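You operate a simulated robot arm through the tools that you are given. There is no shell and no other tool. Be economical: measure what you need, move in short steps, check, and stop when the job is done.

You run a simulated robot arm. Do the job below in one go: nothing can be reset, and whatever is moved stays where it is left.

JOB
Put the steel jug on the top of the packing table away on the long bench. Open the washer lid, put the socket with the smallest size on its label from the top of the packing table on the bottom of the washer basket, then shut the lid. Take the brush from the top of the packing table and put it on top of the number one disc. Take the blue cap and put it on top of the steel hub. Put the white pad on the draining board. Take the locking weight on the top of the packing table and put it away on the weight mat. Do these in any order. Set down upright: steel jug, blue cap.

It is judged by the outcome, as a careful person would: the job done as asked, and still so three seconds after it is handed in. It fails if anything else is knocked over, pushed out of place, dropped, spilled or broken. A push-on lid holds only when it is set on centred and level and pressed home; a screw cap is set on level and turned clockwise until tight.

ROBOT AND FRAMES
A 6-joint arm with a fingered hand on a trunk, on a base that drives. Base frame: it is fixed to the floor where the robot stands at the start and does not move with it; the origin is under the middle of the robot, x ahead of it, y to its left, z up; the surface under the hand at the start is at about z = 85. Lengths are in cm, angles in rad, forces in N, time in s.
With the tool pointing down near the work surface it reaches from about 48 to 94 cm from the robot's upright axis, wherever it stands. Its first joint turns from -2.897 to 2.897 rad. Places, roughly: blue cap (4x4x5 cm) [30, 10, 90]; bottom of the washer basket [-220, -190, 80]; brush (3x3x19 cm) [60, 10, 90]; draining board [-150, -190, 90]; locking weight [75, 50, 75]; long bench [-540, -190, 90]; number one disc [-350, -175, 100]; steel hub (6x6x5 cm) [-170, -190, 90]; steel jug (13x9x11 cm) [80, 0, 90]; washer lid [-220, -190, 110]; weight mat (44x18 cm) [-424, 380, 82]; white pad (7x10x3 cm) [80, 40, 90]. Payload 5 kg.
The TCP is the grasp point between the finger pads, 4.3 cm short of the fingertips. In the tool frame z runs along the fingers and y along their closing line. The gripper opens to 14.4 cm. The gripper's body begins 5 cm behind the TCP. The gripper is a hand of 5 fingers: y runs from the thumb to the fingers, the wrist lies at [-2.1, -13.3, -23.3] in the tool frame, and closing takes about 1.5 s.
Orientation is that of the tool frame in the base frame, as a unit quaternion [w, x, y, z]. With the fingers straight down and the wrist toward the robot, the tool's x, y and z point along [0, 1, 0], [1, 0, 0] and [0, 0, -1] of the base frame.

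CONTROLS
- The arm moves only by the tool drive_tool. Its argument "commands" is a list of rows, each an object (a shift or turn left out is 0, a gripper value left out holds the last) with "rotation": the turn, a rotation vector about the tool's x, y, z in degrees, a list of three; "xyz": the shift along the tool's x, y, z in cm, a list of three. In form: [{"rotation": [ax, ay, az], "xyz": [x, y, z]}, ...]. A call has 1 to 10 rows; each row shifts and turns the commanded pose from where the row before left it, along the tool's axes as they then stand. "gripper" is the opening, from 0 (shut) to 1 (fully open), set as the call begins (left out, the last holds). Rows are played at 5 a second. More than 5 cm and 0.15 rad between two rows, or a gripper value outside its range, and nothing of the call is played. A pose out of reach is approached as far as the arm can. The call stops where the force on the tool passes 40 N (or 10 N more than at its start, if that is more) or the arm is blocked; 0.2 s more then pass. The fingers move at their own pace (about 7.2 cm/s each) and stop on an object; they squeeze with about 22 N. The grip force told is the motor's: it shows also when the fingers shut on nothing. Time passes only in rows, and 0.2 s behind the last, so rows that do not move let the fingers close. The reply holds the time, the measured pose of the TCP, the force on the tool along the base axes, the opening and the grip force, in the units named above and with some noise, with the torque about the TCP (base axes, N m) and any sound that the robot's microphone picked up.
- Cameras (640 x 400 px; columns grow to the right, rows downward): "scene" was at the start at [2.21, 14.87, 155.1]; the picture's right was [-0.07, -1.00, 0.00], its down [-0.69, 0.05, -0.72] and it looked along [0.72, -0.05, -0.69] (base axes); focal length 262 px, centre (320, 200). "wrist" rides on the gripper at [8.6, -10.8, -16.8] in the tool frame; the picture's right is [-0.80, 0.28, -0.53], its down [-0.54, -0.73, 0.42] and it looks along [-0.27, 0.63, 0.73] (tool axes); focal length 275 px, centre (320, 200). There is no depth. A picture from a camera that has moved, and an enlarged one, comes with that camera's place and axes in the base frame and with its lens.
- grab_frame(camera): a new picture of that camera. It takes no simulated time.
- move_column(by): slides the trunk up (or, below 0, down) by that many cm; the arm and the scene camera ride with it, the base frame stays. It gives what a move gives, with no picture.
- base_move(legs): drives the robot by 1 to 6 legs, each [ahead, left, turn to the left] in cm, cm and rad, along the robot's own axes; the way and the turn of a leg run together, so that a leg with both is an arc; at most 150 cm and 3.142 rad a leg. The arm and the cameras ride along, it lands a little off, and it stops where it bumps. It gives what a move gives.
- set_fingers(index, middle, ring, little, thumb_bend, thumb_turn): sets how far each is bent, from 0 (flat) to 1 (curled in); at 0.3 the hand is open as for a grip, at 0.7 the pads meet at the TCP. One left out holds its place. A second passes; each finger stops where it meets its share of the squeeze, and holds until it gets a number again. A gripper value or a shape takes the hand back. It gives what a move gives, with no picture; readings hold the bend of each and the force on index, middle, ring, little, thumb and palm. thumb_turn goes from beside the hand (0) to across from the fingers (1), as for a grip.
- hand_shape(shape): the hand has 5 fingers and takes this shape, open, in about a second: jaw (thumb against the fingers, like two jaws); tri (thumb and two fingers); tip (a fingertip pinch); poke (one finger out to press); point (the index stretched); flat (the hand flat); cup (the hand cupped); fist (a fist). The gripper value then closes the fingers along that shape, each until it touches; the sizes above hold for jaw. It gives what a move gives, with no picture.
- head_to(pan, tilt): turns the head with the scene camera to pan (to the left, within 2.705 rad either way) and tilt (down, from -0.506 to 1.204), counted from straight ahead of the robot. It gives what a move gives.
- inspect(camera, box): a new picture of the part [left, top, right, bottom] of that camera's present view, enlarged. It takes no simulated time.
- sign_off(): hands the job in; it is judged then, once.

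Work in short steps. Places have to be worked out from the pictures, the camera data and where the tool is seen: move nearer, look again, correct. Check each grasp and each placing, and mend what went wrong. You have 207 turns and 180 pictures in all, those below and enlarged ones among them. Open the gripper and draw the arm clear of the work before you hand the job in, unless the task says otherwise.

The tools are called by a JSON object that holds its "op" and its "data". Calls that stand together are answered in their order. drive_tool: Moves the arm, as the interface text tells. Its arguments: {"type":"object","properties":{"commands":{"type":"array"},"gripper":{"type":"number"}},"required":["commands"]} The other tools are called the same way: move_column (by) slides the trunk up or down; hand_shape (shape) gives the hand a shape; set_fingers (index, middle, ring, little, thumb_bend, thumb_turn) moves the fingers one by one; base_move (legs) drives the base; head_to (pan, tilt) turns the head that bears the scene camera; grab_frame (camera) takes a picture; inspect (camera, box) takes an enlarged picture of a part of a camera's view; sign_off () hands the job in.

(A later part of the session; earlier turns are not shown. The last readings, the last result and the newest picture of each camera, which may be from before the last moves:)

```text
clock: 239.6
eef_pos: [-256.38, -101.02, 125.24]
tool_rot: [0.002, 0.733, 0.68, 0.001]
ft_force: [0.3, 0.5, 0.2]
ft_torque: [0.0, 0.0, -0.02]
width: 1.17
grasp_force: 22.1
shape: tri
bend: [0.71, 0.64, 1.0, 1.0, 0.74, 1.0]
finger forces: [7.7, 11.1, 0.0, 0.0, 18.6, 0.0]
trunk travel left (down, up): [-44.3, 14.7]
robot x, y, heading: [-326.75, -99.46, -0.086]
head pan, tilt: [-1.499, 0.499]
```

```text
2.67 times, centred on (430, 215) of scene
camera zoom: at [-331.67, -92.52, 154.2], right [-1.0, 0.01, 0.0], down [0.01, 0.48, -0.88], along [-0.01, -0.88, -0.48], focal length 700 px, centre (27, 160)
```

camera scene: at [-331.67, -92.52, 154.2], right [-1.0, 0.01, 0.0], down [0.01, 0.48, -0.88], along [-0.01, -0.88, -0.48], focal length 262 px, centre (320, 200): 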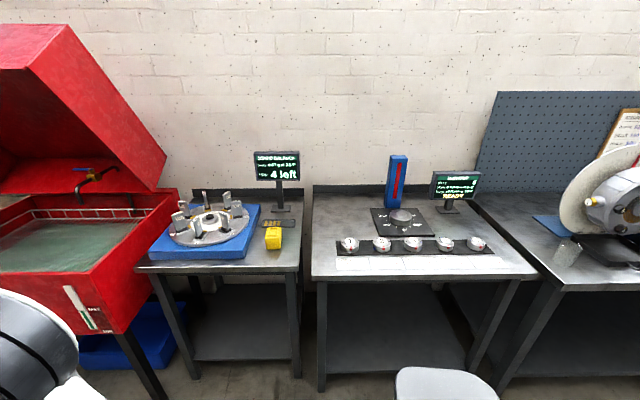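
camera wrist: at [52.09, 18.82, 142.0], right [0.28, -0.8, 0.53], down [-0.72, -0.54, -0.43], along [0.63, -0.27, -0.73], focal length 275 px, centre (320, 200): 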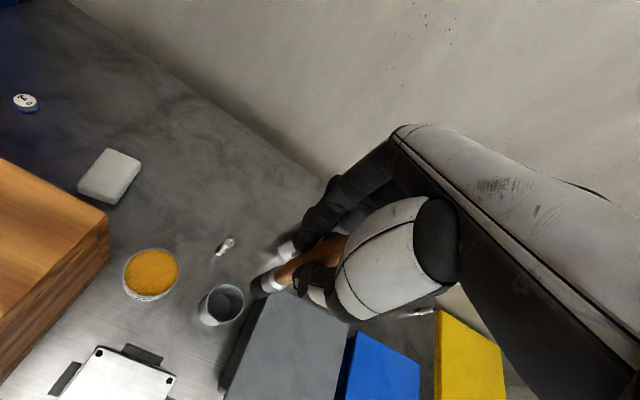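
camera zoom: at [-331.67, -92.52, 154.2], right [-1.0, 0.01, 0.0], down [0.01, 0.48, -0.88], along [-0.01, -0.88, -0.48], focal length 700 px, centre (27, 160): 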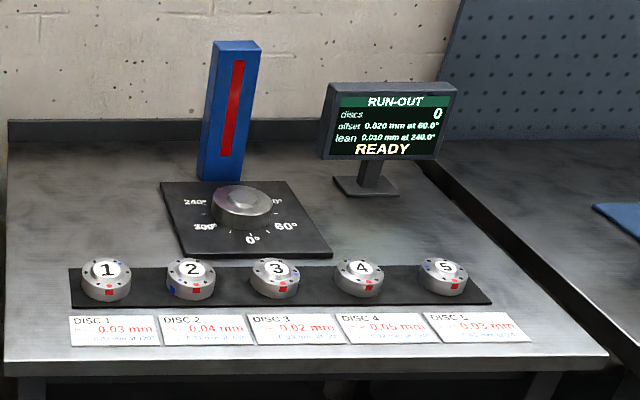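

Disc 1 is the leftmost of five small discs. I look closely at it and at the brush in the hand.

{"op": "inspect", "data": {"camera": "scene", "box": [325, 225, 405, 275]}}

{"op": "inspect", "data": {"camera": "wrist", "box": [200, 200, 380, 330]}}

```text
8.00 times, centred on (365, 250) of scene
camera zoom: at [-331.67, -92.52, 154.2], right [-1.0, 0.01, 0.0], down [0.01, 0.48, -0.88], along [-0.01, -0.88, -0.48], focal length 2100 px, centre (-40, -200)
```

zoom: 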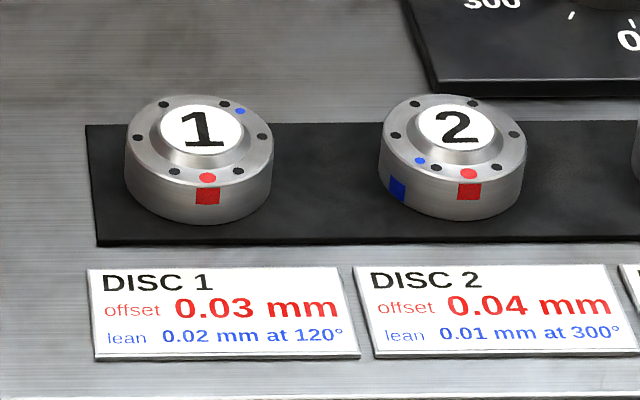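

```text
3.08 times, centred on (290, 265) of wrist
camera zoom: at [-266.54, -91.62, 142.0], right [0.22, -0.82, 0.54], down [-0.76, -0.49, -0.43], along [0.61, -0.31, -0.73], focal length 847 px, centre (412, 0)
```

zoom: 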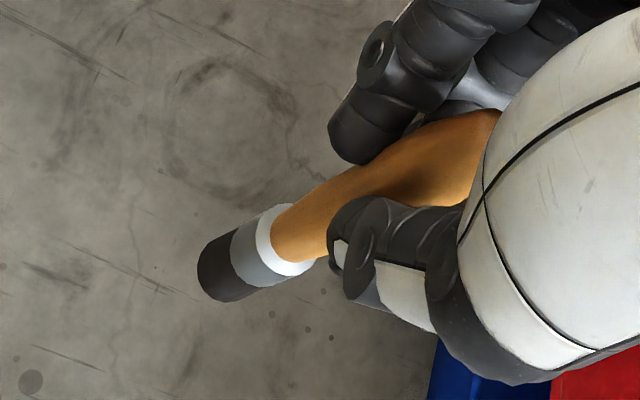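

Disc 1's top is a flat white boss about 4 cm wide, and the brush hangs nearly vertical in the hand with a flat 3 cm end, so it can stand on the disc. I drive 18 cm further and turn to the bench.

{"op": "base_move", "data": {"legs": [[-19, 0, 0], [0, 0, -1.485]]}}

{"op": "head_to", "data": {"pan": 0.1, "tilt": 0.7}}

{"op": "grab_frame", "data": {"camera": "scene"}}

{"op": "grab_frame", "data": {"camera": "wrist"}}

```text
clock: 244.8
eef_pos: [-342.72, -168.26, 125.18]
tool_rot: [0.002, 1.0, -0.002, 0.0]
ft_force: [-0.3, 0.4, 0.0]
ft_torque: [0.02, 0.03, -0.02]
width: 1.15
grasp_force: 22.1
shape: tri
bend: [0.71, 0.64, 1.0, 1.0, 0.74, 1.0]
finger forces: [8.1, 11.2, 0.0, 0.0, 18.2, 0.0]
trunk travel left (down, up): [-44.3, 14.7]
robot x, y, heading: [-345.92, -97.77, -1.583]
head pan, tilt: [-1.499, 0.499]
```

```text
clock: 246.5
eef_pos: [-342.79, -168.16, 125.25]
tool_rot: [0.003, 1.0, -0.001, 0.0]
ft_force: [0.8, 0.2, -0.3]
ft_torque: [-0.01, -0.01, 0.0]
width: 1.16
grasp_force: 22.2
shape: tri
bend: [0.71, 0.64, 1.0, 1.0, 0.74, 1.0]
finger forces: [8.0, 11.1, 0.0, 0.0, 18.3, 0.0]
trunk travel left (down, up): [-44.3, 14.7]
robot x, y, heading: [-345.91, -97.76, -1.581]
head pan, tilt: [0.099, 0.7]
```

```text
62 pictures are left
camera scene: at [-329.6, -100.53, 152.43], right [-1.0, -0.09, 0.0], down [-0.06, 0.64, -0.76], along [0.07, -0.76, -0.64], focal length 262 px, centre (320, 200)
```

scene: 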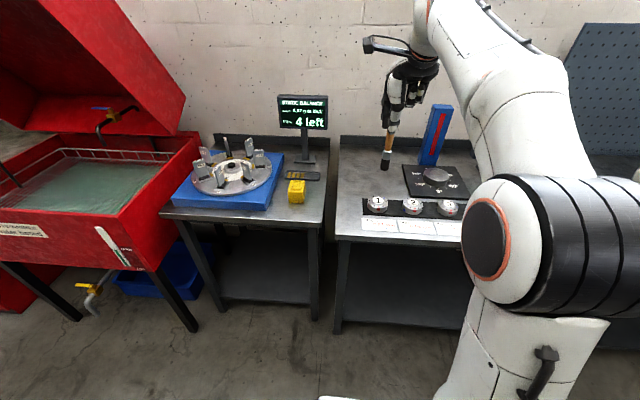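

```text
61 pictures are left
camera wrist: at [-333.99, -157.19, 142.0], right [-0.8, -0.28, 0.54], down [-0.54, 0.72, -0.43], along [-0.27, -0.63, -0.73], focal length 275 px, centre (320, 200)
```

wrist: 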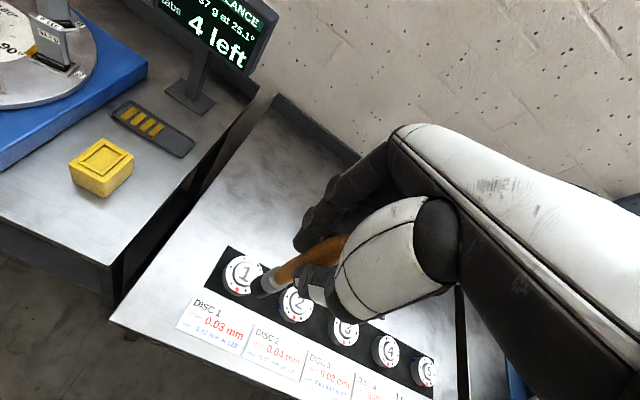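

Triangulation puts disc 1's top at about (-344.3, -176.7, 88). I lower and move to just above it, then zoom to compare.

{"op": "drive_tool", "data": {"commands": [{"xyz": [-0.8, 4, 2]}, {"xyz": [-0.8, 4, 3]}, {"xyz": [0, 0, 4]}, {"xyz": [0, 0, 4]}, {}]}}

{"op": "inspect", "data": {"camera": "scene", "box": [345, 150, 425, 220]}}

{"op": "inspect", "data": {"camera": "wrist", "box": [200, 220, 340, 330]}}

```text
refused: row 2 steps farther than a row can; nothing moved
```

```text
5.71 times, centred on (385, 185) of scene
camera zoom: at [-329.6, -100.53, 152.43], right [-1.0, -0.09, 0.0], down [-0.06, 0.64, -0.76], along [0.07, -0.76, -0.64], focal length 1500 px, centre (-51, 286)
```

zoom: 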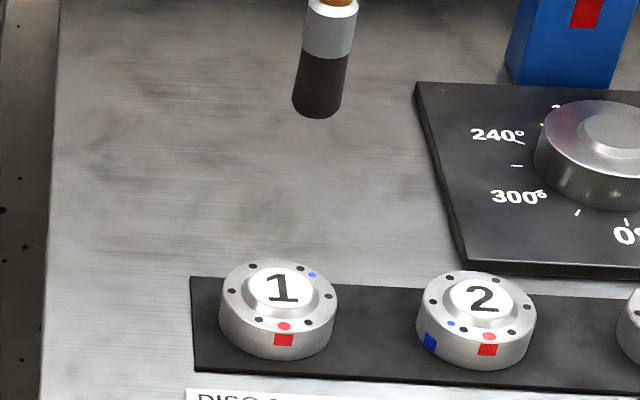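

```text
3.64 times, centred on (270, 275) of wrist
camera zoom: at [-333.99, -157.19, 142.0], right [-0.8, -0.28, 0.54], down [-0.54, 0.72, -0.43], along [-0.27, -0.63, -0.73], focal length 1001 px, centre (502, -73)
```

zoom: 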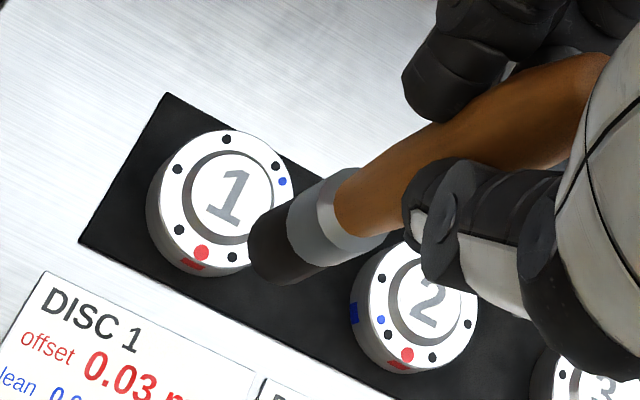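

Precise: boss top (-344.25, -176.4, 89.6), brush end (-343.0, -168.2, 109.2), hanging vertical. I move over and lower to about 1.5 cm above.

{"op": "drive_tool", "data": {"commands": [{"xyz": [-0.6, 4.1, 0]}, {"xyz": [-0.65, 4.1, 0]}, {"xyz": [0, 0, 4.5]}, {"xyz": [0, 0, 4.5]}, {"xyz": [0, 0, 4.5]}, {"xyz": [0, 0, 4.5]}, {}]}}

{"op": "inspect", "data": {"camera": "scene", "box": [355, 160, 405, 220]}}

{"op": "inspect", "data": {"camera": "wrist", "box": [200, 200, 340, 310]}}

```text
clock: 248.1
eef_pos: [-343.8, -176.31, 107.07]
tool_rot: [0.003, 1.0, -0.001, 0.0]
ft_force: [0.1, 0.6, -0.8]
ft_torque: [0.0, -0.02, 0.01]
width: 1.19
grasp_force: 22.0
shape: tri
bend: [0.71, 0.64, 1.0, 1.0, 0.74, 1.0]
finger forces: [8.4, 11.3, 0.0, 0.0, 18.1, 0.0]
trunk travel left (down, up): [-44.3, 14.7]
robot x, y, heading: [-345.99, -98.15, -1.587]
head pan, tilt: [0.099, 0.7]
```

```text
6.67 times, centred on (380, 190) of scene
camera zoom: at [-329.6, -100.56, 152.43], right [-1.0, -0.09, 0.0], down [-0.06, 0.64, -0.76], along [0.07, -0.76, -0.64], focal length 1750 px, centre (-80, 267)
```

zoom: 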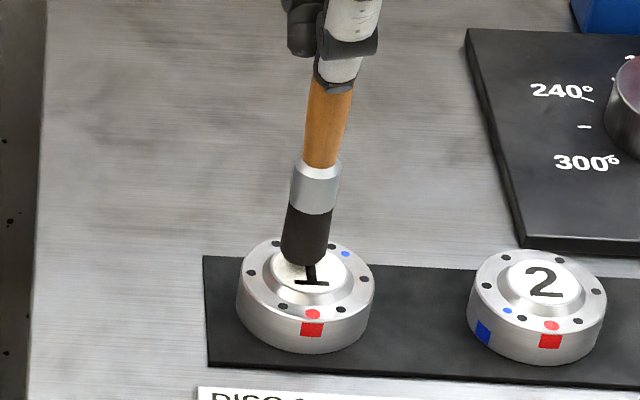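

```text
3.64 times, centred on (270, 255) of wrist
camera zoom: at [-335.07, -165.34, 123.86], right [-0.8, -0.28, 0.54], down [-0.54, 0.72, -0.43], along [-0.27, -0.63, -0.73], focal length 1001 px, centre (502, 0)
```

zoom: 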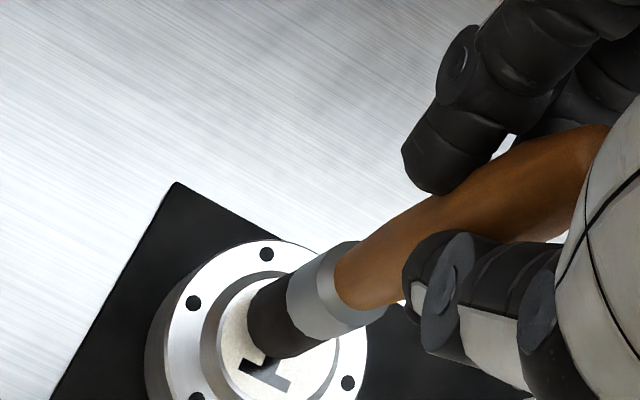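

Nearly centred; I shift 0.3 cm and lower slowly to contact.

{"op": "drive_tool", "data": {"commands": [{"xyz": [-0.3, 0.05, 0.5]}, {"xyz": [0, 0, 0.4]}, {"xyz": [0, 0, 0.3]}, {}]}}

{"op": "drive_tool", "data": {"commands": [{"xyz": [0, 0, 0.2]}, {"xyz": [0, 0, 0.15]}, {}]}}

```text
clock: 249.1
eef_pos: [-344.12, -176.5, 106.25]
tool_rot: [0.003, 1.0, -0.001, 0.0]
ft_force: [-0.9, -0.6, 10.4]
ft_torque: [-0.03, 0.05, 0.0]
width: 1.2
grasp_force: 21.9
shape: tri
bend: [0.71, 0.64, 1.0, 1.0, 0.74, 1.0]
finger forces: [9.0, 12.9, 0.1, 0.0, 20.3, 0.0]
trunk travel left (down, up): [-44.3, 14.7]
robot x, y, heading: [-345.87, -97.39, -1.582]
head pan, tilt: [0.099, 0.7]
```

```text
clock: 249.9
eef_pos: [-344.27, -176.46, 106.13]
tool_rot: [0.006, 1.0, -0.002, 0.0]
ft_force: [-0.1, -1.9, 26.3]
ft_torque: [-0.14, 0.09, 0.01]
width: 1.3
grasp_force: 22.2
shape: tri
bend: [0.71, 0.64, 1.0, 1.0, 0.74, 1.0]
finger forces: [10.5, 17.1, 0.0, 0.0, 23.4, 0.0]
trunk travel left (down, up): [-44.3, 14.7]
robot x, y, heading: [-346.07, -97.46, -1.583]
head pan, tilt: [0.099, 0.7]
```

Contact. I relieve the pressure to nearly nothing and look before releasing.

{"op": "drive_tool", "data": {"commands": [{"xyz": [0, 0, -0.2]}, {"xyz": [0, 0, -0.2]}, {}]}}

{"op": "inspect", "data": {"camera": "scene", "box": [355, 160, 405, 220]}}

{"op": "inspect", "data": {"camera": "wrist", "box": [200, 200, 340, 310]}}

```text
clock: 250.7
eef_pos: [-344.27, -176.33, 106.15]
tool_rot: [0.003, 1.0, -0.001, -0.001]
ft_force: [-0.8, -2.0, 16.1]
ft_torque: [-0.14, 0.07, 0.01]
width: 1.29
grasp_force: 21.8
shape: tri
bend: [0.71, 0.64, 1.0, 1.0, 0.74, 1.0]
finger forces: [10.1, 15.9, 0.0, 0.0, 22.2, 0.1]
trunk travel left (down, up): [-44.3, 14.7]
robot x, y, heading: [-345.83, -97.8, -1.584]
head pan, tilt: [0.099, 0.7]
```

```text
6.67 times, centred on (380, 190) of scene
camera zoom: at [-329.61, -100.4, 152.42], right [-1.0, -0.09, 0.0], down [-0.06, 0.64, -0.77], along [0.07, -0.76, -0.64], focal length 1750 px, centre (-80, 267)
```

zoom: 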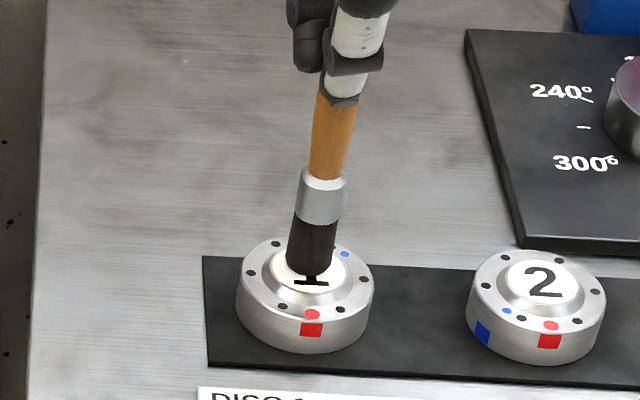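

```text
3.64 times, centred on (270, 255) of wrist
camera zoom: at [-335.51, -165.4, 122.92], right [-0.8, -0.28, 0.54], down [-0.54, 0.72, -0.43], along [-0.27, -0.63, -0.73], focal length 1001 px, centre (502, 0)
```

zoom: 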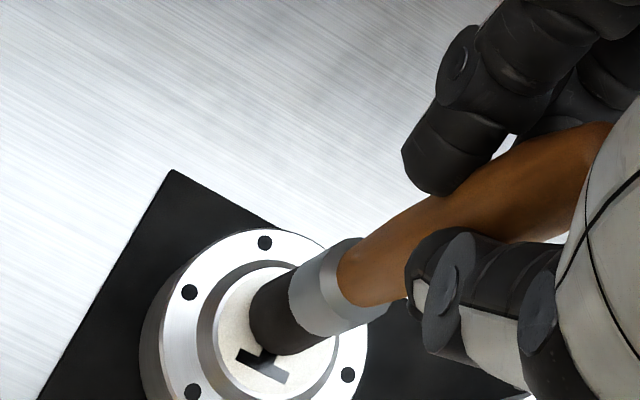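

The brush is centred and vertical. I relieve the remaining load step by step.

{"op": "drive_tool", "data": {"commands": [{"xyz": [0, 0, -0.2]}, {}]}}

{"op": "drive_tool", "data": {"commands": [{"xyz": [0, 0, -0.2]}, {}]}}

```text
clock: 251.3
eef_pos: [-344.29, -176.37, 106.2]
tool_rot: [0.001, 1.0, -0.002, 0.0]
ft_force: [-0.2, -0.5, 5.4]
ft_torque: [-0.05, 0.03, -0.01]
width: 1.27
grasp_force: 21.8
shape: tri
bend: [0.71, 0.64, 1.0, 1.0, 0.74, 1.0]
finger forces: [9.8, 14.1, 0.0, 0.1, 20.4, 0.0]
trunk travel left (down, up): [-44.3, 14.7]
robot x, y, heading: [-346.15, -97.37, -1.58]
head pan, tilt: [0.099, 0.7]
```

```text
clock: 251.9
eef_pos: [-344.17, -176.52, 106.55]
tool_rot: [0.003, 1.0, -0.002, 0.0]
ft_force: [-0.2, 0.6, -0.8]
ft_torque: [-0.01, 0.03, 0.02]
width: 1.27
grasp_force: 22.2
shape: tri
bend: [0.71, 0.64, 1.0, 1.0, 0.74, 1.0]
finger forces: [9.5, 12.6, 0.0, 0.0, 19.5, 0.0]
trunk travel left (down, up): [-44.3, 14.7]
robot x, y, heading: [-346.07, -97.21, -1.584]
head pan, tilt: [0.099, 0.7]
```

I lower 0.15 cm back to a light touch and open the fingers slowly (small opening first).

{"op": "drive_tool", "data": {"commands": [{"xyz": [0, 0, 0.15]}, {}]}}

{"op": "drive_tool", "data": {"commands": [{}, {}, {}, {}], "gripper": 0.3}}

{"op": "inspect", "data": {"camera": "scene", "box": [350, 130, 430, 220]}}

```text
clock: 252.5
eef_pos: [-344.24, -176.57, 106.41]
tool_rot: [0.003, 1.0, -0.002, 0.0]
ft_force: [0.3, 0.3, -0.8]
ft_torque: [-0.02, -0.04, -0.02]
width: 1.25
grasp_force: 22.3
shape: tri
bend: [0.71, 0.64, 1.0, 1.0, 0.74, 1.0]
finger forces: [9.4, 12.7, 0.0, 0.0, 19.4, 0.1]
trunk travel left (down, up): [-44.3, 14.7]
robot x, y, heading: [-345.93, -97.83, -1.588]
head pan, tilt: [0.099, 0.7]
```

```text
clock: 253.5
eef_pos: [-344.25, -176.56, 106.39]
tool_rot: [0.003, 1.0, -0.002, 0.0]
ft_force: [-0.3, 0.1, -0.1]
ft_torque: [0.0, 0.03, 0.05]
width: 4.27
grasp_force: 0.0
shape: tri
bend: [0.74, 0.54, 0.99, 0.99, 0.74, 1.0]
finger forces: [0.1, 0.0, 0.0, 0.0, 0.0, 0.0]
trunk travel left (down, up): [-44.3, 14.7]
robot x, y, heading: [-346.03, -97.77, -1.579]
head pan, tilt: [0.099, 0.7]
```

```text
4.44 times, centred on (390, 175) of scene
camera zoom: at [-329.6, -100.53, 152.43], right [-1.0, -0.09, 0.0], down [-0.06, 0.64, -0.76], along [0.07, -0.76, -0.64], focal length 1167 px, centre (9, 311)
```

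zoom: 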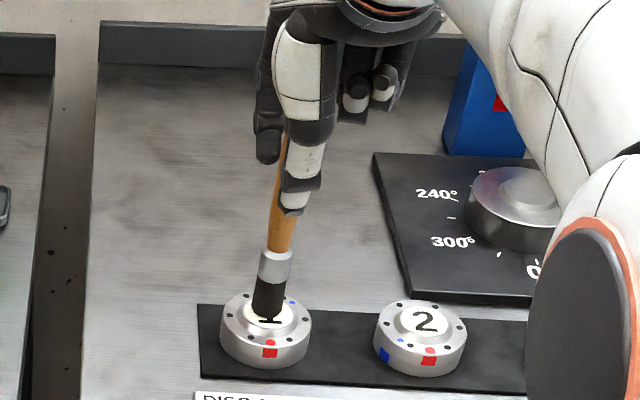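

It stands on its own between the fingers. I open wider and draw straight up.

{"op": "drive_tool", "data": {"commands": [{}, {}, {}, {}], "gripper": 0.6}}

{"op": "drive_tool", "data": {"commands": [{"xyz": [0, 0, -2]}, {"xyz": [0, 0, -4]}, {"xyz": [0, 0, -4]}, {"xyz": [0, 0, -4]}, {"xyz": [0, -4, -2]}, {"xyz": [0, -4, 0]}, {}]}}

{"op": "inspect", "data": {"camera": "scene", "box": [350, 130, 430, 220]}}

```text
clock: 254.5
eef_pos: [-344.21, -176.59, 106.32]
tool_rot: [0.003, 1.0, -0.002, 0.0]
ft_force: [-0.2, 0.4, -0.5]
ft_torque: [0.03, -0.01, 0.01]
width: 8.58
grasp_force: 0.0
shape: tri
bend: [0.74, 0.41, 0.99, 0.99, 0.66, 1.0]
finger forces: [0.1, 0.0, 0.0, 0.1, 0.0, 0.0]
trunk travel left (down, up): [-44.3, 14.7]
robot x, y, heading: [-345.84, -97.5, -1.581]
head pan, tilt: [0.099, 0.7]
```

```text
clock: 256.1
eef_pos: [-344.55, -168.28, 122.23]
tool_rot: [0.003, 1.0, -0.003, 0.001]
ft_force: [-0.3, 0.1, -1.0]
ft_torque: [-0.03, 0.03, 0.01]
width: 8.63
grasp_force: 0.0
shape: tri
bend: [0.74, 0.41, 0.99, 0.99, 0.66, 1.0]
finger forces: [0.1, 0.0, 0.0, 0.0, 0.0, 0.1]
trunk travel left (down, up): [-44.3, 14.7]
robot x, y, heading: [-345.56, -97.92, -1.587]
head pan, tilt: [0.099, 0.7]
```

```text
4.44 times, centred on (390, 175) of scene
camera zoom: at [-329.6, -100.53, 152.42], right [-1.0, -0.09, 0.0], down [-0.06, 0.64, -0.76], along [0.07, -0.76, -0.64], focal length 1167 px, centre (9, 311)
```

zoom: 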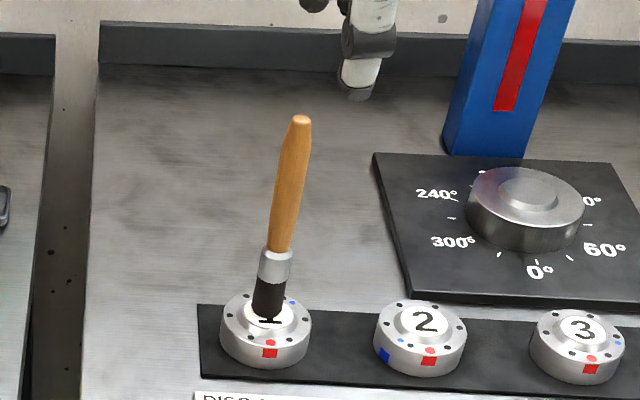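

The brush stands firmly on disc 1. I go back to the table for the socket.

{"op": "base_move", "data": {"legs": [[0, 0, 1.585], [0, -12, 0], [150, 0, 0], [147, 0, 0]]}}

{"op": "hand_shape", "data": {"shape": "tip"}}

```text
clock: 275.1
eef_pos: [22.88, -110.73, 122.1]
tool_rot: [0.002, 0.701, 0.713, 0.002]
ft_force: [-1.2, -0.8, 0.1]
ft_torque: [0.01, 0.03, -0.01]
width: 8.61
grasp_force: 0.0
shape: tri
bend: [0.74, 0.41, 0.99, 0.99, 0.66, 1.0]
finger forces: [0.0, 0.1, 0.0, 0.0, 0.0, 0.0]
trunk travel left (down, up): [-44.3, 14.7]
robot x, y, heading: [-48.01, -113.99, 0.008]
head pan, tilt: [0.099, 0.7]
```

```text
clock: 276.1
eef_pos: [22.72, -110.79, 122.24]
tool_rot: [0.002, 0.701, 0.713, 0.001]
ft_force: [-1.2, 0.0, 0.2]
ft_torque: [0.0, -0.02, 0.04]
width: 14.39
grasp_force: 0.1
shape: tip
bend: [0.3, 0.98, 0.99, 0.99, 0.3, 0.98]
finger forces: [0.0, 0.0, 0.0, 0.0, 0.0, 0.1]
trunk travel left (down, up): [-44.3, 14.7]
robot x, y, heading: [-47.51, -113.81, 0.01]
head pan, tilt: [0.099, 0.7]
```

Now up to the table, with the hand above the socket's area.

{"op": "base_move", "data": {"legs": [[0, 122, -0.01], [45, 0, 0]]}}

{"op": "grab_frame", "data": {"camera": "wrist"}}

{"op": "inspect", "data": {"camera": "scene", "box": [290, 100, 450, 240]}}

```text
clock: 284.5
eef_pos: [67.71, 8.82, 122.13]
tool_rot: [0.002, 0.708, 0.706, 0.003]
ft_force: [-0.8, 0.3, 0.0]
ft_torque: [-0.02, 0.03, -0.01]
width: 14.42
grasp_force: 0.0
shape: tip
bend: [0.3, 0.98, 0.99, 0.99, 0.3, 0.98]
finger forces: [0.1, 0.1, 0.0, 0.0, 0.1, 0.1]
trunk travel left (down, up): [-44.3, 14.7]
robot x, y, heading: [-3.01, 7.18, -0.013]
head pan, tilt: [0.099, 0.7]
```

```text
52 pictures are left
camera wrist: at [56.94, 17.48, 138.89], right [0.28, -0.8, 0.54], down [-0.72, -0.54, -0.43], along [0.63, -0.27, -0.73], focal length 275 px, centre (320, 200)
```

wrist: 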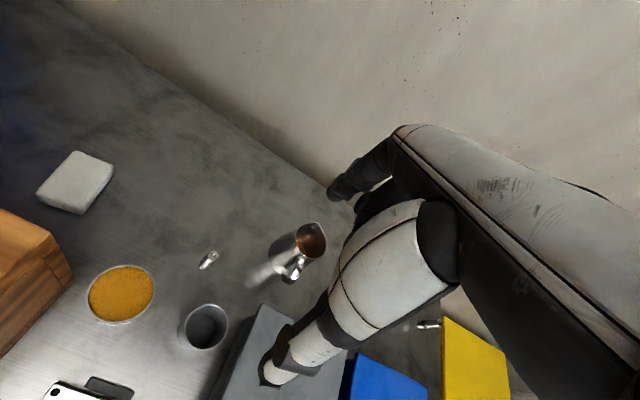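

```text
2.86 times, centred on (370, 170) of scene
camera zoom: at [-0.19, 23.44, 152.42], right [0.09, -1.0, 0.0], down [-0.64, -0.06, -0.76], along [0.76, 0.07, -0.64], focal length 750 px, centre (177, 286)
```

zoom: 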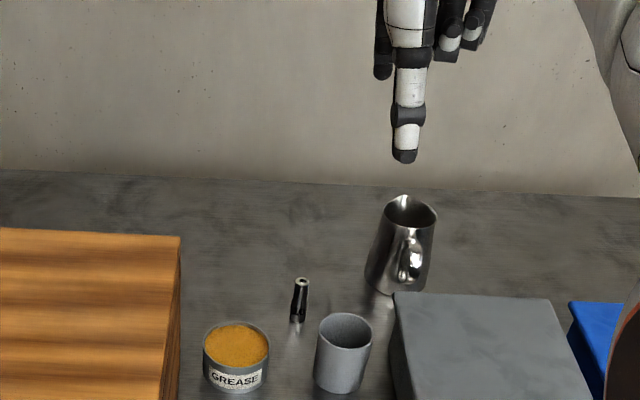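

Socket top at (74.6, 14.1, 91). I double-check its label once.

{"op": "inspect", "data": {"camera": "scene", "box": [350, 190, 362, 214]}}

```text
16.00 times, centred on (356, 202) of scene
camera zoom: at [-0.19, 23.44, 152.42], right [0.09, -1.0, 0.0], down [-0.64, -0.06, -0.76], along [0.76, 0.07, -0.64], focal length 4200 px, centre (-256, 168)
```

zoom: 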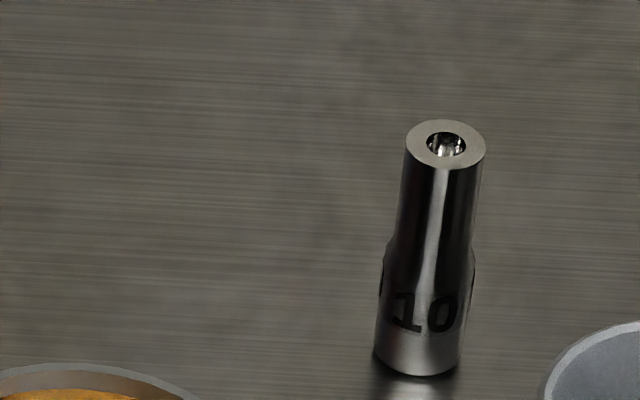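

It reads 10, the smallest. I go over it with a narrow pinch, down to z 97, then check.

{"op": "drive_tool", "data": {"commands": [{"xyz": [2.6, 3.4, 1]}, {"xyz": [2.7, 3.5, 1]}, {"xyz": [0, 0, 5]}, {"xyz": [0, 0, 5]}, {"xyz": [0, 0, 5]}, {"xyz": [0, 0, 5]}, {"xyz": [0, 0, 3]}, {}], "gripper": 0.5}}

{"op": "grab_frame", "data": {"camera": "wrist"}}

```text
clock: 286.3
eef_pos: [74.63, 13.98, 97.14]
tool_rot: [0.002, 0.708, 0.706, 0.002]
ft_force: [0.2, 1.1, 0.2]
ft_torque: [0.01, -0.01, -0.01]
width: 7.22
grasp_force: 0.0
shape: tip
bend: [0.73, 0.98, 0.99, 0.99, 0.7, 1.0]
finger forces: [0.1, 0.0, 0.0, 0.0, 0.1, 0.0]
trunk travel left (down, up): [-44.3, 14.7]
robot x, y, heading: [-2.88, 7.34, -0.015]
head pan, tilt: [0.099, 0.7]
```

```text
49 pictures are left
camera wrist: at [63.83, 22.73, 113.9], right [0.28, -0.8, 0.54], down [-0.72, -0.54, -0.43], along [0.63, -0.27, -0.73], focal length 275 px, centre (320, 200)
```

wrist: 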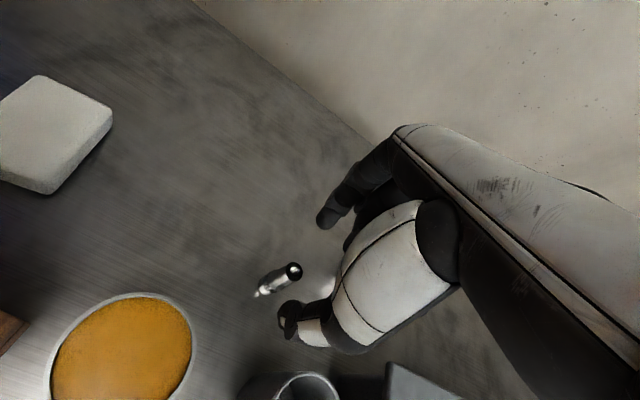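

Aligned. Down to z 91 and close.

{"op": "drive_tool", "data": {"commands": [{"xyz": [0.2, 0, 3]}, {"xyz": [0, 0, 3]}, {}]}}

{"op": "drive_tool", "data": {"commands": [{}, {}, {}, {}, {}, {}, {}], "gripper": 0.0}}

{"op": "drive_tool", "data": {"commands": [{"xyz": [0, 0, -2]}, {"xyz": [0, 0, -4]}, {"xyz": [0, 0, -5]}, {"xyz": [0, 0, -5]}, {"xyz": [0, 0, -5]}, {"xyz": [0, 0, -5]}]}}

{"op": "grab_frame", "data": {"camera": "wrist"}}

```text
clock: 287.1
eef_pos: [74.62, 14.27, 91.07]
tool_rot: [0.002, 0.708, 0.706, 0.002]
ft_force: [0.4, 0.0, -0.7]
ft_torque: [0.02, -0.01, -0.04]
width: 7.24
grasp_force: 0.0
shape: tip
bend: [0.73, 0.98, 0.99, 0.99, 0.7, 1.0]
finger forces: [0.0, 0.0, 0.0, 0.0, 0.0, 0.0]
trunk travel left (down, up): [-44.3, 14.7]
robot x, y, heading: [-3.03, 7.02, -0.008]
head pan, tilt: [0.099, 0.7]
```

```text
clock: 288.7
eef_pos: [74.61, 14.17, 91.05]
tool_rot: [0.002, 0.708, 0.707, 0.002]
ft_force: [-0.1, -0.4, -0.2]
ft_torque: [0.0, 0.01, 0.01]
width: 1.6
grasp_force: 22.2
shape: tip
bend: [0.71, 1.0, 1.0, 1.0, 0.73, 1.0]
finger forces: [19.6, 0.0, 0.0, 0.1, 19.5, 0.0]
trunk travel left (down, up): [-44.3, 14.7]
robot x, y, heading: [-2.99, 7.06, -0.012]
head pan, tilt: [0.099, 0.7]
```

```text
clock: 290.1
eef_pos: [74.61, 13.98, 117.08]
tool_rot: [0.001, 0.709, 0.705, 0.001]
ft_force: [0.7, -0.4, -1.1]
ft_torque: [0.03, 0.04, 0.0]
width: 1.57
grasp_force: 21.8
shape: tip
bend: [0.71, 1.0, 1.0, 1.0, 0.73, 1.0]
finger forces: [19.5, 0.1, 0.0, 0.0, 19.6, 0.0]
trunk travel left (down, up): [-44.3, 14.7]
robot x, y, heading: [-2.61, 7.08, -0.009]
head pan, tilt: [0.099, 0.7]
```

```text
48 pictures are left
camera wrist: at [63.81, 22.73, 133.87], right [0.28, -0.8, 0.53], down [-0.73, -0.54, -0.43], along [0.63, -0.27, -0.73], focal length 275 px, centre (320, 200)
```

wrist: 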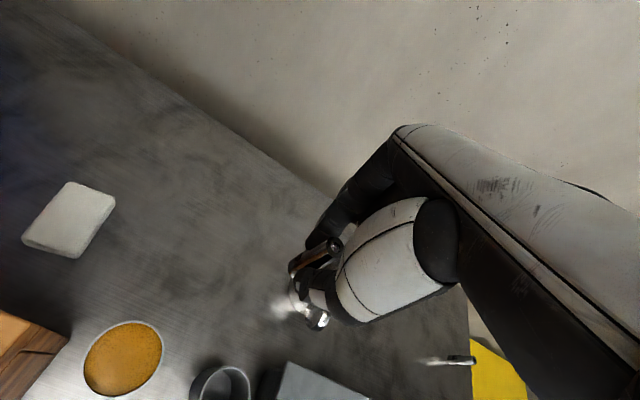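

The socket is held. I carry it to the washer: back, along the aisle, then turn to face the open basket.

{"op": "base_move", "data": {"legs": [[-45, 0, 0], [0, -122, 0.01], [-150, 0, 0], [-20, 0, 0]]}}

{"op": "drive_tool", "data": {"commands": [{"xyz": [0, -4, -2]}, {"xyz": [0, -4, -2]}]}}

```text
clock: 306.9
eef_pos: [-140.53, -108.57, 117.21]
tool_rot: [0.002, 0.698, 0.716, 0.003]
ft_force: [0.0, 0.1, 0.2]
ft_torque: [0.0, -0.03, 0.02]
width: 1.62
grasp_force: 22.6
shape: tip
bend: [0.71, 1.0, 1.0, 1.0, 0.73, 1.0]
finger forces: [19.4, 0.1, 0.0, 0.0, 19.5, 0.1]
trunk travel left (down, up): [-44.3, 14.7]
robot x, y, heading: [-217.7, -117.89, 0.016]
head pan, tilt: [0.099, 0.7]
```

```text
clock: 307.5
eef_pos: [-148.61, -108.94, 120.99]
tool_rot: [0.002, 0.698, 0.716, 0.002]
ft_force: [-0.5, 0.5, -0.3]
ft_torque: [0.0, -0.04, -0.03]
width: 1.62
grasp_force: 21.8
shape: tip
bend: [0.71, 1.0, 1.0, 1.0, 0.73, 1.0]
finger forces: [19.5, 0.0, 0.0, 0.0, 19.5, 0.0]
trunk travel left (down, up): [-44.3, 14.7]
robot x, y, heading: [-217.83, -117.64, 0.02]
head pan, tilt: [0.099, 0.7]
```

{"op": "base_move", "data": {"legs": [[-4, 11, 0], [0, 0, -1.59]]}}

{"op": "head_to", "data": {"pan": 0.0, "tilt": 0.6}}

{"op": "grab_frame", "data": {"camera": "scene"}}

```text
clock: 312.5
eef_pos: [-211.98, -175.98, 120.97]
tool_rot: [0.002, 1.0, 0.022, 0.0]
ft_force: [-0.3, -0.2, 0.6]
ft_torque: [0.01, 0.0, 0.04]
width: 1.59
grasp_force: 21.5
shape: tip
bend: [0.71, 1.0, 1.0, 1.0, 0.73, 1.0]
finger forces: [19.0, 0.0, 0.0, 0.0, 19.1, 0.1]
trunk travel left (down, up): [-44.3, 14.7]
robot x, y, heading: [-221.76, -107.2, -1.542]
head pan, tilt: [0.099, 0.7]
```

```text
clock: 313.1
eef_pos: [-211.96, -176.07, 120.91]
tool_rot: [0.003, 1.0, 0.022, 0.001]
ft_force: [-0.4, -0.2, -0.5]
ft_torque: [0.03, -0.04, -0.02]
width: 1.61
grasp_force: 21.5
shape: tip
bend: [0.71, 1.0, 1.0, 1.0, 0.73, 1.0]
finger forces: [19.1, 0.1, 0.0, 0.0, 19.1, 0.1]
trunk travel left (down, up): [-44.3, 14.7]
robot x, y, heading: [-221.69, -106.85, -1.536]
head pan, tilt: [0.0, 0.6]
```

```text
47 pictures are left
camera scene: at [-206.21, -109.45, 153.28], right [-1.0, -0.04, 0.0], down [-0.02, 0.56, -0.82], along [0.03, -0.82, -0.57], focal length 262 px, centre (320, 200)
```

scene: 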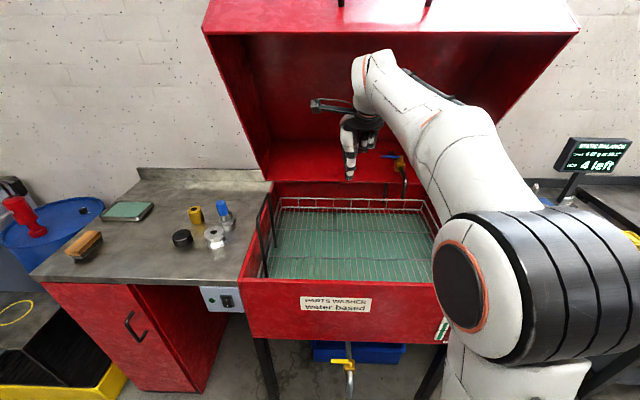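

The hand is above the basket with clear space. I move 8 cm forward and lower, feeling for the basket bottom.

{"op": "drive_tool", "data": {"commands": [{"xyz": [-1, 4, 2]}, {"xyz": [-1, 4, 2]}, {"xyz": [0, 0, 5]}, {"xyz": [0, 0, 5]}, {"xyz": [0, 0, 5]}, {"xyz": [0, 0, 5]}, {"xyz": [0, 0, 5]}, {}]}}

{"op": "inspect", "data": {"camera": "scene", "box": [260, 130, 440, 270]}}

```text
clock: 314.9
eef_pos: [-213.98, -184.28, 91.73]
tool_rot: [0.003, 1.0, 0.021, 0.001]
ft_force: [0.1, -0.6, -1.5]
ft_torque: [0.04, -0.02, 0.05]
width: 1.6
grasp_force: 21.9
shape: tip
bend: [0.71, 1.0, 1.0, 1.0, 0.74, 1.0]
finger forces: [19.2, 0.0, 0.0, 0.1, 19.1, 0.0]
trunk travel left (down, up): [-44.3, 14.7]
robot x, y, heading: [-221.71, -107.02, -1.534]
head pan, tilt: [0.0, 0.6]
```

```text
2.86 times, centred on (350, 200) of scene
camera zoom: at [-206.22, -109.5, 153.29], right [-1.0, -0.04, 0.0], down [-0.02, 0.56, -0.82], along [0.03, -0.82, -0.57], focal length 750 px, centre (234, 200)
```

zoom: 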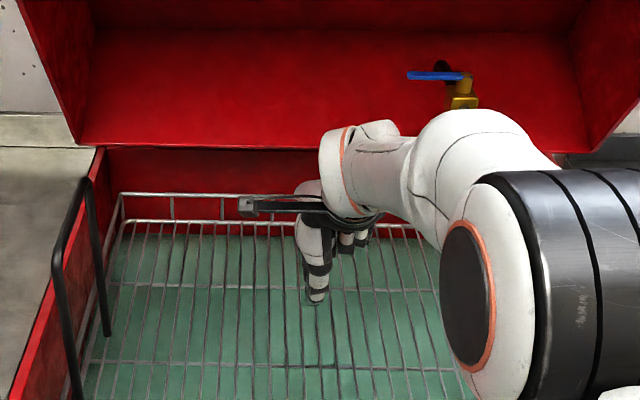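

I lower further in small rows until the socket touches the bottom.

{"op": "drive_tool", "data": {"commands": [{"xyz": [0, 0, 2]}, {"xyz": [0, 0, 1.5]}, {"xyz": [0, 0, 1]}, {}]}}

{"op": "drive_tool", "data": {"commands": [{"xyz": [0, 0, 0.5]}, {"xyz": [0, 0, 0.5]}, {"xyz": [0, 0, 0.5]}, {}]}}

{"op": "inspect", "data": {"camera": "wrist", "box": [200, 200, 380, 340]}}

```text
clock: 315.9
eef_pos: [-213.67, -184.43, 87.44]
tool_rot: [0.002, 1.0, 0.022, 0.0]
ft_force: [0.0, 0.6, -0.4]
ft_torque: [0.03, -0.01, 0.01]
width: 1.57
grasp_force: 22.1
shape: tip
bend: [0.71, 1.0, 1.0, 1.0, 0.74, 1.0]
finger forces: [19.1, 0.0, 0.0, 0.0, 19.0, 0.1]
trunk travel left (down, up): [-44.3, 14.7]
robot x, y, heading: [-221.9, -107.09, -1.537]
head pan, tilt: [0.0, 0.6]
```

```text
clock: 316.9
eef_pos: [-213.61, -184.36, 86.03]
tool_rot: [0.003, 1.0, 0.022, -0.001]
ft_force: [-0.6, 0.2, 0.0]
ft_torque: [0.0, -0.01, 0.04]
width: 1.58
grasp_force: 21.7
shape: tip
bend: [0.71, 1.0, 1.0, 1.0, 0.73, 1.0]
finger forces: [19.4, 0.2, 0.1, 0.1, 19.7, 0.0]
trunk travel left (down, up): [-44.3, 14.7]
robot x, y, heading: [-222.06, -106.99, -1.535]
head pan, tilt: [0.0, 0.6]
```

```text
2.86 times, centred on (290, 270) of wrist
camera zoom: at [-205.38, -172.99, 102.8], right [-0.78, -0.32, 0.54], down [-0.57, 0.7, -0.43], along [-0.24, -0.64, -0.73], focal length 786 px, centre (406, 0)
```

zoom: 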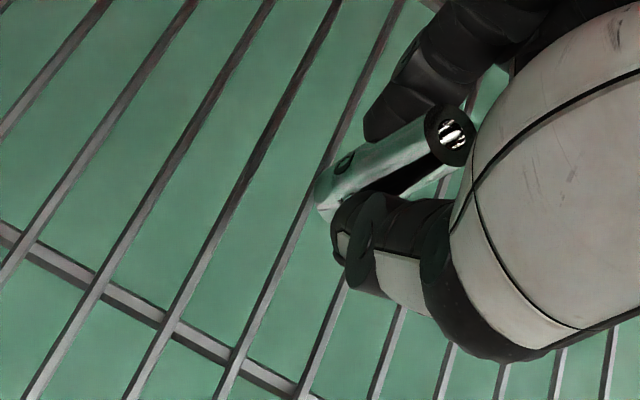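

No contact yet at 86. I go on.

{"op": "drive_tool", "data": {"commands": [{"xyz": [0, 0, 0.4]}, {"xyz": [0, 0, 0.4]}, {}]}}

{"op": "drive_tool", "data": {"commands": [{"xyz": [0, 0, 0.4]}, {"xyz": [0, 0, 0.4]}, {}]}}

```text
clock: 317.8
eef_pos: [-213.6, -184.39, 85.52]
tool_rot: [0.006, 1.0, 0.022, 0.001]
ft_force: [0.7, -0.8, 24.6]
ft_torque: [-0.07, -0.04, 0.0]
width: 1.75
grasp_force: 22.3
shape: tip
bend: [0.72, 1.0, 1.0, 1.0, 0.74, 1.0]
finger forces: [25.7, 0.0, 0.0, 0.0, 24.8, 0.1]
trunk travel left (down, up): [-44.3, 14.7]
robot x, y, heading: [-221.86, -107.07, -1.53]
head pan, tilt: [0.0, 0.6]
```

```text
clock: 318.6
eef_pos: [-213.55, -184.36, 84.63]
tool_rot: [0.005, 1.0, 0.022, 0.0]
ft_force: [0.1, -5.0, 24.5]
ft_torque: [-0.26, -0.01, 0.01]
width: 1.76
grasp_force: 21.9
shape: tip
bend: [0.72, 1.0, 1.0, 1.0, 0.74, 1.0]
finger forces: [26.8, 0.0, 0.0, 0.0, 22.7, 0.0]
trunk travel left (down, up): [-44.3, 14.7]
robot x, y, heading: [-221.95, -106.87, -1.531]
head pan, tilt: [0.0, 0.6]
```

Contact at about z 79.6: the basket bottom. I relieve and release.

{"op": "drive_tool", "data": {"commands": [{"xyz": [0, 0, -0.4]}, {}]}}

{"op": "drive_tool", "data": {"commands": [{}, {}, {}, {}], "gripper": 0.5}}

{"op": "drive_tool", "data": {"commands": [{"xyz": [0, 0, -2]}, {"xyz": [0, 0, -4]}, {"xyz": [0, 0, -5]}, {"xyz": [0, 0, -5]}, {"xyz": [0, 0, -5]}, {"xyz": [0, 0, -5]}, {"xyz": [0, 0, -5]}]}}

{"op": "grab_frame", "data": {"camera": "wrist"}}

```text
clock: 319.1
eef_pos: [-213.71, -184.24, 84.9]
tool_rot: [0.004, 1.0, 0.022, 0.001]
ft_force: [0.1, -2.4, 17.7]
ft_torque: [-0.16, -0.01, -0.03]
width: 1.72
grasp_force: 21.6
shape: tip
bend: [0.72, 1.0, 1.0, 1.0, 0.74, 1.0]
finger forces: [25.2, 0.1, 0.0, 0.1, 22.7, 0.0]
trunk travel left (down, up): [-44.3, 14.7]
robot x, y, heading: [-222.18, -107.17, -1.536]
head pan, tilt: [0.0, 0.6]
```

```text
clock: 320.1
eef_pos: [-213.48, -184.37, 84.72]
tool_rot: [0.002, 1.0, 0.022, 0.0]
ft_force: [0.7, 0.1, -0.6]
ft_torque: [0.0, -0.02, 0.01]
width: 7.16
grasp_force: 0.0
shape: tip
bend: [0.73, 0.98, 0.99, 0.99, 0.7, 1.0]
finger forces: [0.0, 0.0, 0.1, 0.0, 0.0, 0.0]
trunk travel left (down, up): [-44.3, 14.7]
robot x, y, heading: [-221.58, -107.04, -1.532]
head pan, tilt: [0.0, 0.6]
```

```text
clock: 321.8
eef_pos: [-213.83, -184.09, 116.1]
tool_rot: [0.002, 1.0, 0.022, 0.0]
ft_force: [-1.0, 0.5, -1.3]
ft_torque: [-0.02, -0.05, -0.02]
width: 7.14
grasp_force: 0.0
shape: tip
bend: [0.73, 0.98, 0.99, 0.99, 0.7, 1.0]
finger forces: [0.0, 0.0, 0.1, 0.1, 0.0, 0.0]
trunk travel left (down, up): [-44.3, 14.7]
robot x, y, heading: [-221.83, -107.1, -1.538]
head pan, tilt: [0.0, 0.6]
```

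```text
44 pictures are left
camera wrist: at [-205.61, -172.73, 132.84], right [-0.78, -0.32, 0.53], down [-0.57, 0.7, -0.43], along [-0.24, -0.64, -0.73], focal length 275 px, centre (320, 200)
```

wrist: 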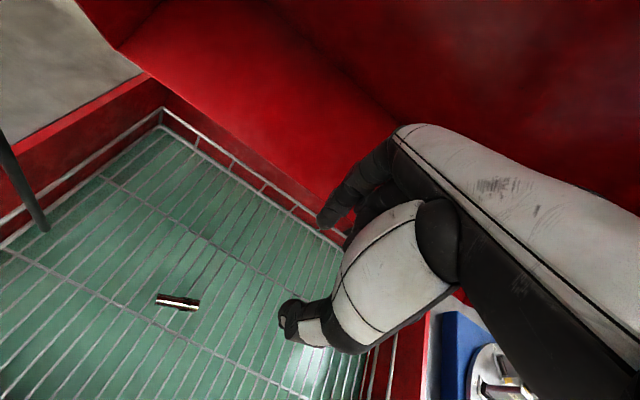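

The socket lies on the basket's bottom. Now to shut the lid: I back off, raise the trunk fully and pitch the hand forward so that I can push the lid's front down from above.

{"op": "base_move", "data": {"legs": [[-18, 0, -0.035]]}}

{"op": "move_column", "data": {"by": 14.5}}

{"op": "drive_tool", "data": {"commands": [{"xyz": [0, 0, -4]}, {"rotation": [-7.5, 0, 0], "xyz": [0, 0, -3]}, {"rotation": [-7.5, 0, 0], "xyz": [0, 0, -3]}, {"rotation": [-7.5, 0, 0], "xyz": [0, 1.5, -3]}, {"rotation": [-7.5, 0, 0], "xyz": [0, 2, -3]}, {"rotation": [-7.5, 0, 0], "xyz": [0, 3, -2]}, {"rotation": [-7.5, 0, 0], "xyz": [0, 3, -2]}, {"xyz": [0, 3.4, -2.8]}, {"xyz": [0, 3.4, -2.8]}, {"xyz": [0, 3.4, -2.8]}], "gripper": 0.0}}

{"op": "head_to", "data": {"pan": 0.0, "tilt": 0.1}}

{"op": "grab_frame", "data": {"camera": "scene"}}

```text
clock: 323.3
eef_pos: [-217.2, -166.17, 116.15]
tool_rot: [0.003, 1.0, 0.003, 0.0]
ft_force: [1.3, 0.1, -0.1]
ft_torque: [-0.04, 0.01, 0.0]
width: 7.18
grasp_force: 0.1
shape: tip
bend: [0.73, 0.98, 0.99, 0.99, 0.7, 1.0]
finger forces: [0.1, 0.1, 0.1, 0.0, 0.1, 0.0]
trunk travel left (down, up): [-44.3, 14.7]
robot x, y, heading: [-222.1, -88.72, -1.576]
head pan, tilt: [0.0, 0.6]
```

```text
clock: 325.0
eef_pos: [-217.06, -166.08, 130.58]
tool_rot: [0.004, 1.0, 0.002, 0.0]
ft_force: [-0.1, 1.6, -0.2]
ft_torque: [-0.03, 0.01, -0.03]
width: 7.18
grasp_force: 0.0
shape: tip
bend: [0.73, 0.98, 0.99, 0.99, 0.7, 1.0]
finger forces: [0.1, 0.0, 0.0, 0.0, 0.1, 0.0]
trunk travel left (down, up): [-58.8, 0.2]
robot x, y, heading: [-222.38, -89.11, -1.571]
head pan, tilt: [0.0, 0.6]
```

```text
clock: 326.7
eef_pos: [-217.23, -169.78, 154.4]
tool_rot: [0.37, 0.929, 0.0, 0.001]
ft_force: [-1.1, 19.0, -8.9]
ft_torque: [0.45, 0.03, 0.07]
width: 0.01
grasp_force: 21.7
shape: tip
bend: [0.7, 1.0, 1.0, 1.0, 0.57, 1.0]
finger forces: [0.0, 0.0, 0.0, 0.0, 0.0, 0.0]
trunk travel left (down, up): [-58.8, 0.2]
robot x, y, heading: [-222.19, -88.39, -1.573]
head pan, tilt: [0.0, 0.6]
stopped in row 8: the force on the tool passed its limit at 50 N (the readings are from after the stop); the commanded pose is now the measured one
```

```text
clock: 327.7
eef_pos: [-217.24, -170.0, 154.46]
tool_rot: [0.372, 0.928, 0.001, 0.002]
ft_force: [-0.9, 21.6, -18.2]
ft_torque: [0.7, 0.08, 0.1]
width: 0.0
grasp_force: 22.3
shape: tip
bend: [0.7, 1.0, 1.0, 1.0, 0.57, 1.0]
finger forces: [0.0, 0.0, 0.0, 0.0, 0.0, 0.1]
trunk travel left (down, up): [-58.8, 0.2]
robot x, y, heading: [-222.43, -88.82, -1.577]
head pan, tilt: [0.0, 0.099]
```

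```text
43 pictures are left
camera scene: at [-206.63, -91.94, 172.39], right [-1.0, 0.0, 0.0], down [0.0, 0.1, -1.0], along [0.0, -1.0, -0.1], focal length 262 px, centre (320, 200)
```

scene: 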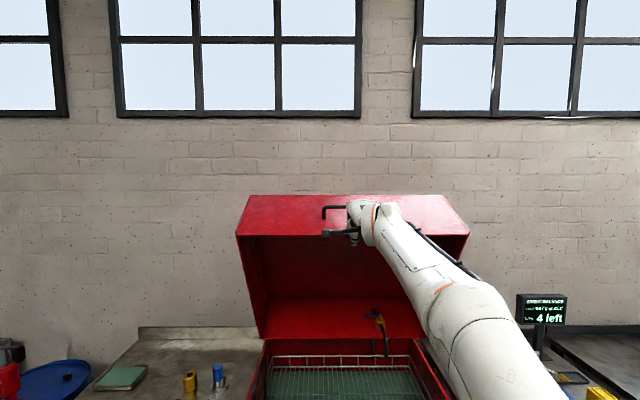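

The hand met the lid's front edge (z about 152, lid about 60° open). I back the base 10 cm, then raise the hand above the lid's front panel.

{"op": "base_move", "data": {"legs": [[-9, 0, 0]]}}

{"op": "drive_tool", "data": {"commands": [{"xyz": [0, 3.0, -3.0]}, {"xyz": [0, 3.0, -3.0]}, {"xyz": [0, 3.0, -3.0]}, {"xyz": [0, 3.0, -3.0]}, {"xyz": [0, 3.0, -3.0]}, {"xyz": [0, 3.0, -3.0]}, {}]}}

{"op": "grab_frame", "data": {"camera": "scene"}}

```text
clock: 328.8
eef_pos: [-217.23, -161.05, 154.75]
tool_rot: [0.373, 0.928, 0.0, 0.002]
ft_force: [0.1, 0.9, -0.1]
ft_torque: [-0.03, 0.01, -0.03]
width: 0.01
grasp_force: 22.2
shape: tip
bend: [0.7, 1.0, 1.0, 1.0, 0.58, 1.0]
finger forces: [0.0, 0.0, 0.0, 0.0, 0.0, 0.0]
trunk travel left (down, up): [-58.8, 0.2]
robot x, y, heading: [-222.26, -79.95, -1.576]
head pan, tilt: [0.0, 0.099]
```

```text
clock: 330.4
eef_pos: [-217.3, -157.69, 171.48]
tool_rot: [0.371, 0.929, 0.001, 0.002]
ft_force: [-0.6, -1.5, -0.4]
ft_torque: [0.02, -0.01, 0.05]
width: 0.01
grasp_force: 22.1
shape: tip
bend: [0.7, 1.0, 1.0, 1.0, 0.58, 1.0]
finger forces: [0.1, 0.1, 0.1, 0.1, 0.0, 0.0]
out of reach, approached as far as the arm can: row 4, 5, 6
trunk travel left (down, up): [-58.8, 0.2]
robot x, y, heading: [-221.94, -80.0, -1.574]
head pan, tilt: [0.0, 0.099]
```

```text
42 pictures are left
camera scene: at [-206.58, -83.38, 172.39], right [-1.0, 0.0, 0.0], down [0.0, 0.1, -0.99], along [0.0, -0.99, -0.1], focal length 262 px, centre (320, 200)
```

scene: 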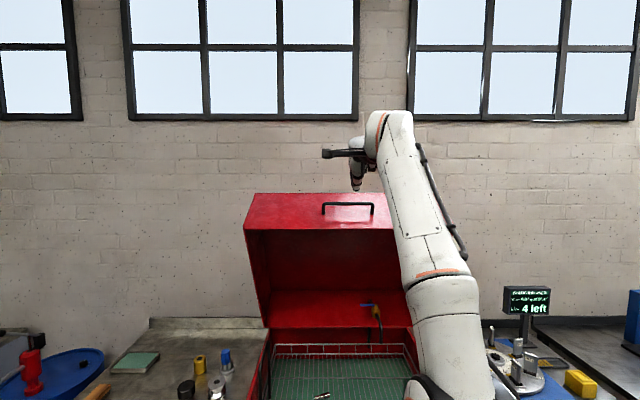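

The hand is above the lid now. I drive 18 cm forward so the fingers lie over the handle bar and lower the trunk.

{"op": "base_move", "data": {"legs": [[19, 0, 0]]}}

{"op": "move_column", "data": {"by": -16}}

{"op": "grab_frame", "data": {"camera": "scene"}}

```text
clock: 331.9
eef_pos: [-217.48, -176.74, 171.58]
tool_rot: [0.372, 0.928, 0.0, 0.002]
ft_force: [-0.2, -1.9, -1.3]
ft_torque: [0.02, 0.06, 0.02]
width: 0.01
grasp_force: 22.4
shape: tip
bend: [0.7, 1.0, 1.0, 1.0, 0.58, 1.0]
finger forces: [0.0, 0.1, 0.1, 0.0, 0.1, 0.0]
trunk travel left (down, up): [-58.8, 0.2]
robot x, y, heading: [-222.29, -98.49, -1.577]
head pan, tilt: [0.0, 0.099]
```

```text
clock: 333.4
eef_pos: [-217.45, -175.28, 158.68]
tool_rot: [0.386, 0.922, 0.001, 0.002]
ft_force: [-0.4, 11.2, 13.5]
ft_torque: [0.13, -0.06, 0.01]
width: 0.0
grasp_force: 21.6
shape: tip
bend: [0.7, 1.0, 1.0, 1.0, 0.6, 1.0]
finger forces: [0.0, 0.0, 0.0, 0.0, 0.1, 0.0]
trunk travel left (down, up): [-44.1, 14.9]
robot x, y, heading: [-222.32, -98.64, -1.58]
head pan, tilt: [0.0, 0.099]
stopped: the force on the tool passed its limit at 46 N (the readings are from after the stop); the commanded pose is now the measured one
```

```text
41 pictures are left
camera scene: at [-206.69, -101.83, 157.69], right [-1.0, 0.01, 0.0], down [0.0, 0.1, -1.0], along [-0.01, -1.0, -0.1], focal length 262 px, centre (320, 200)
```

scene: 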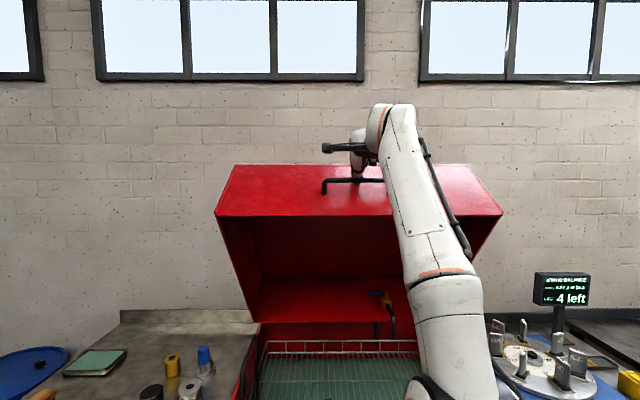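

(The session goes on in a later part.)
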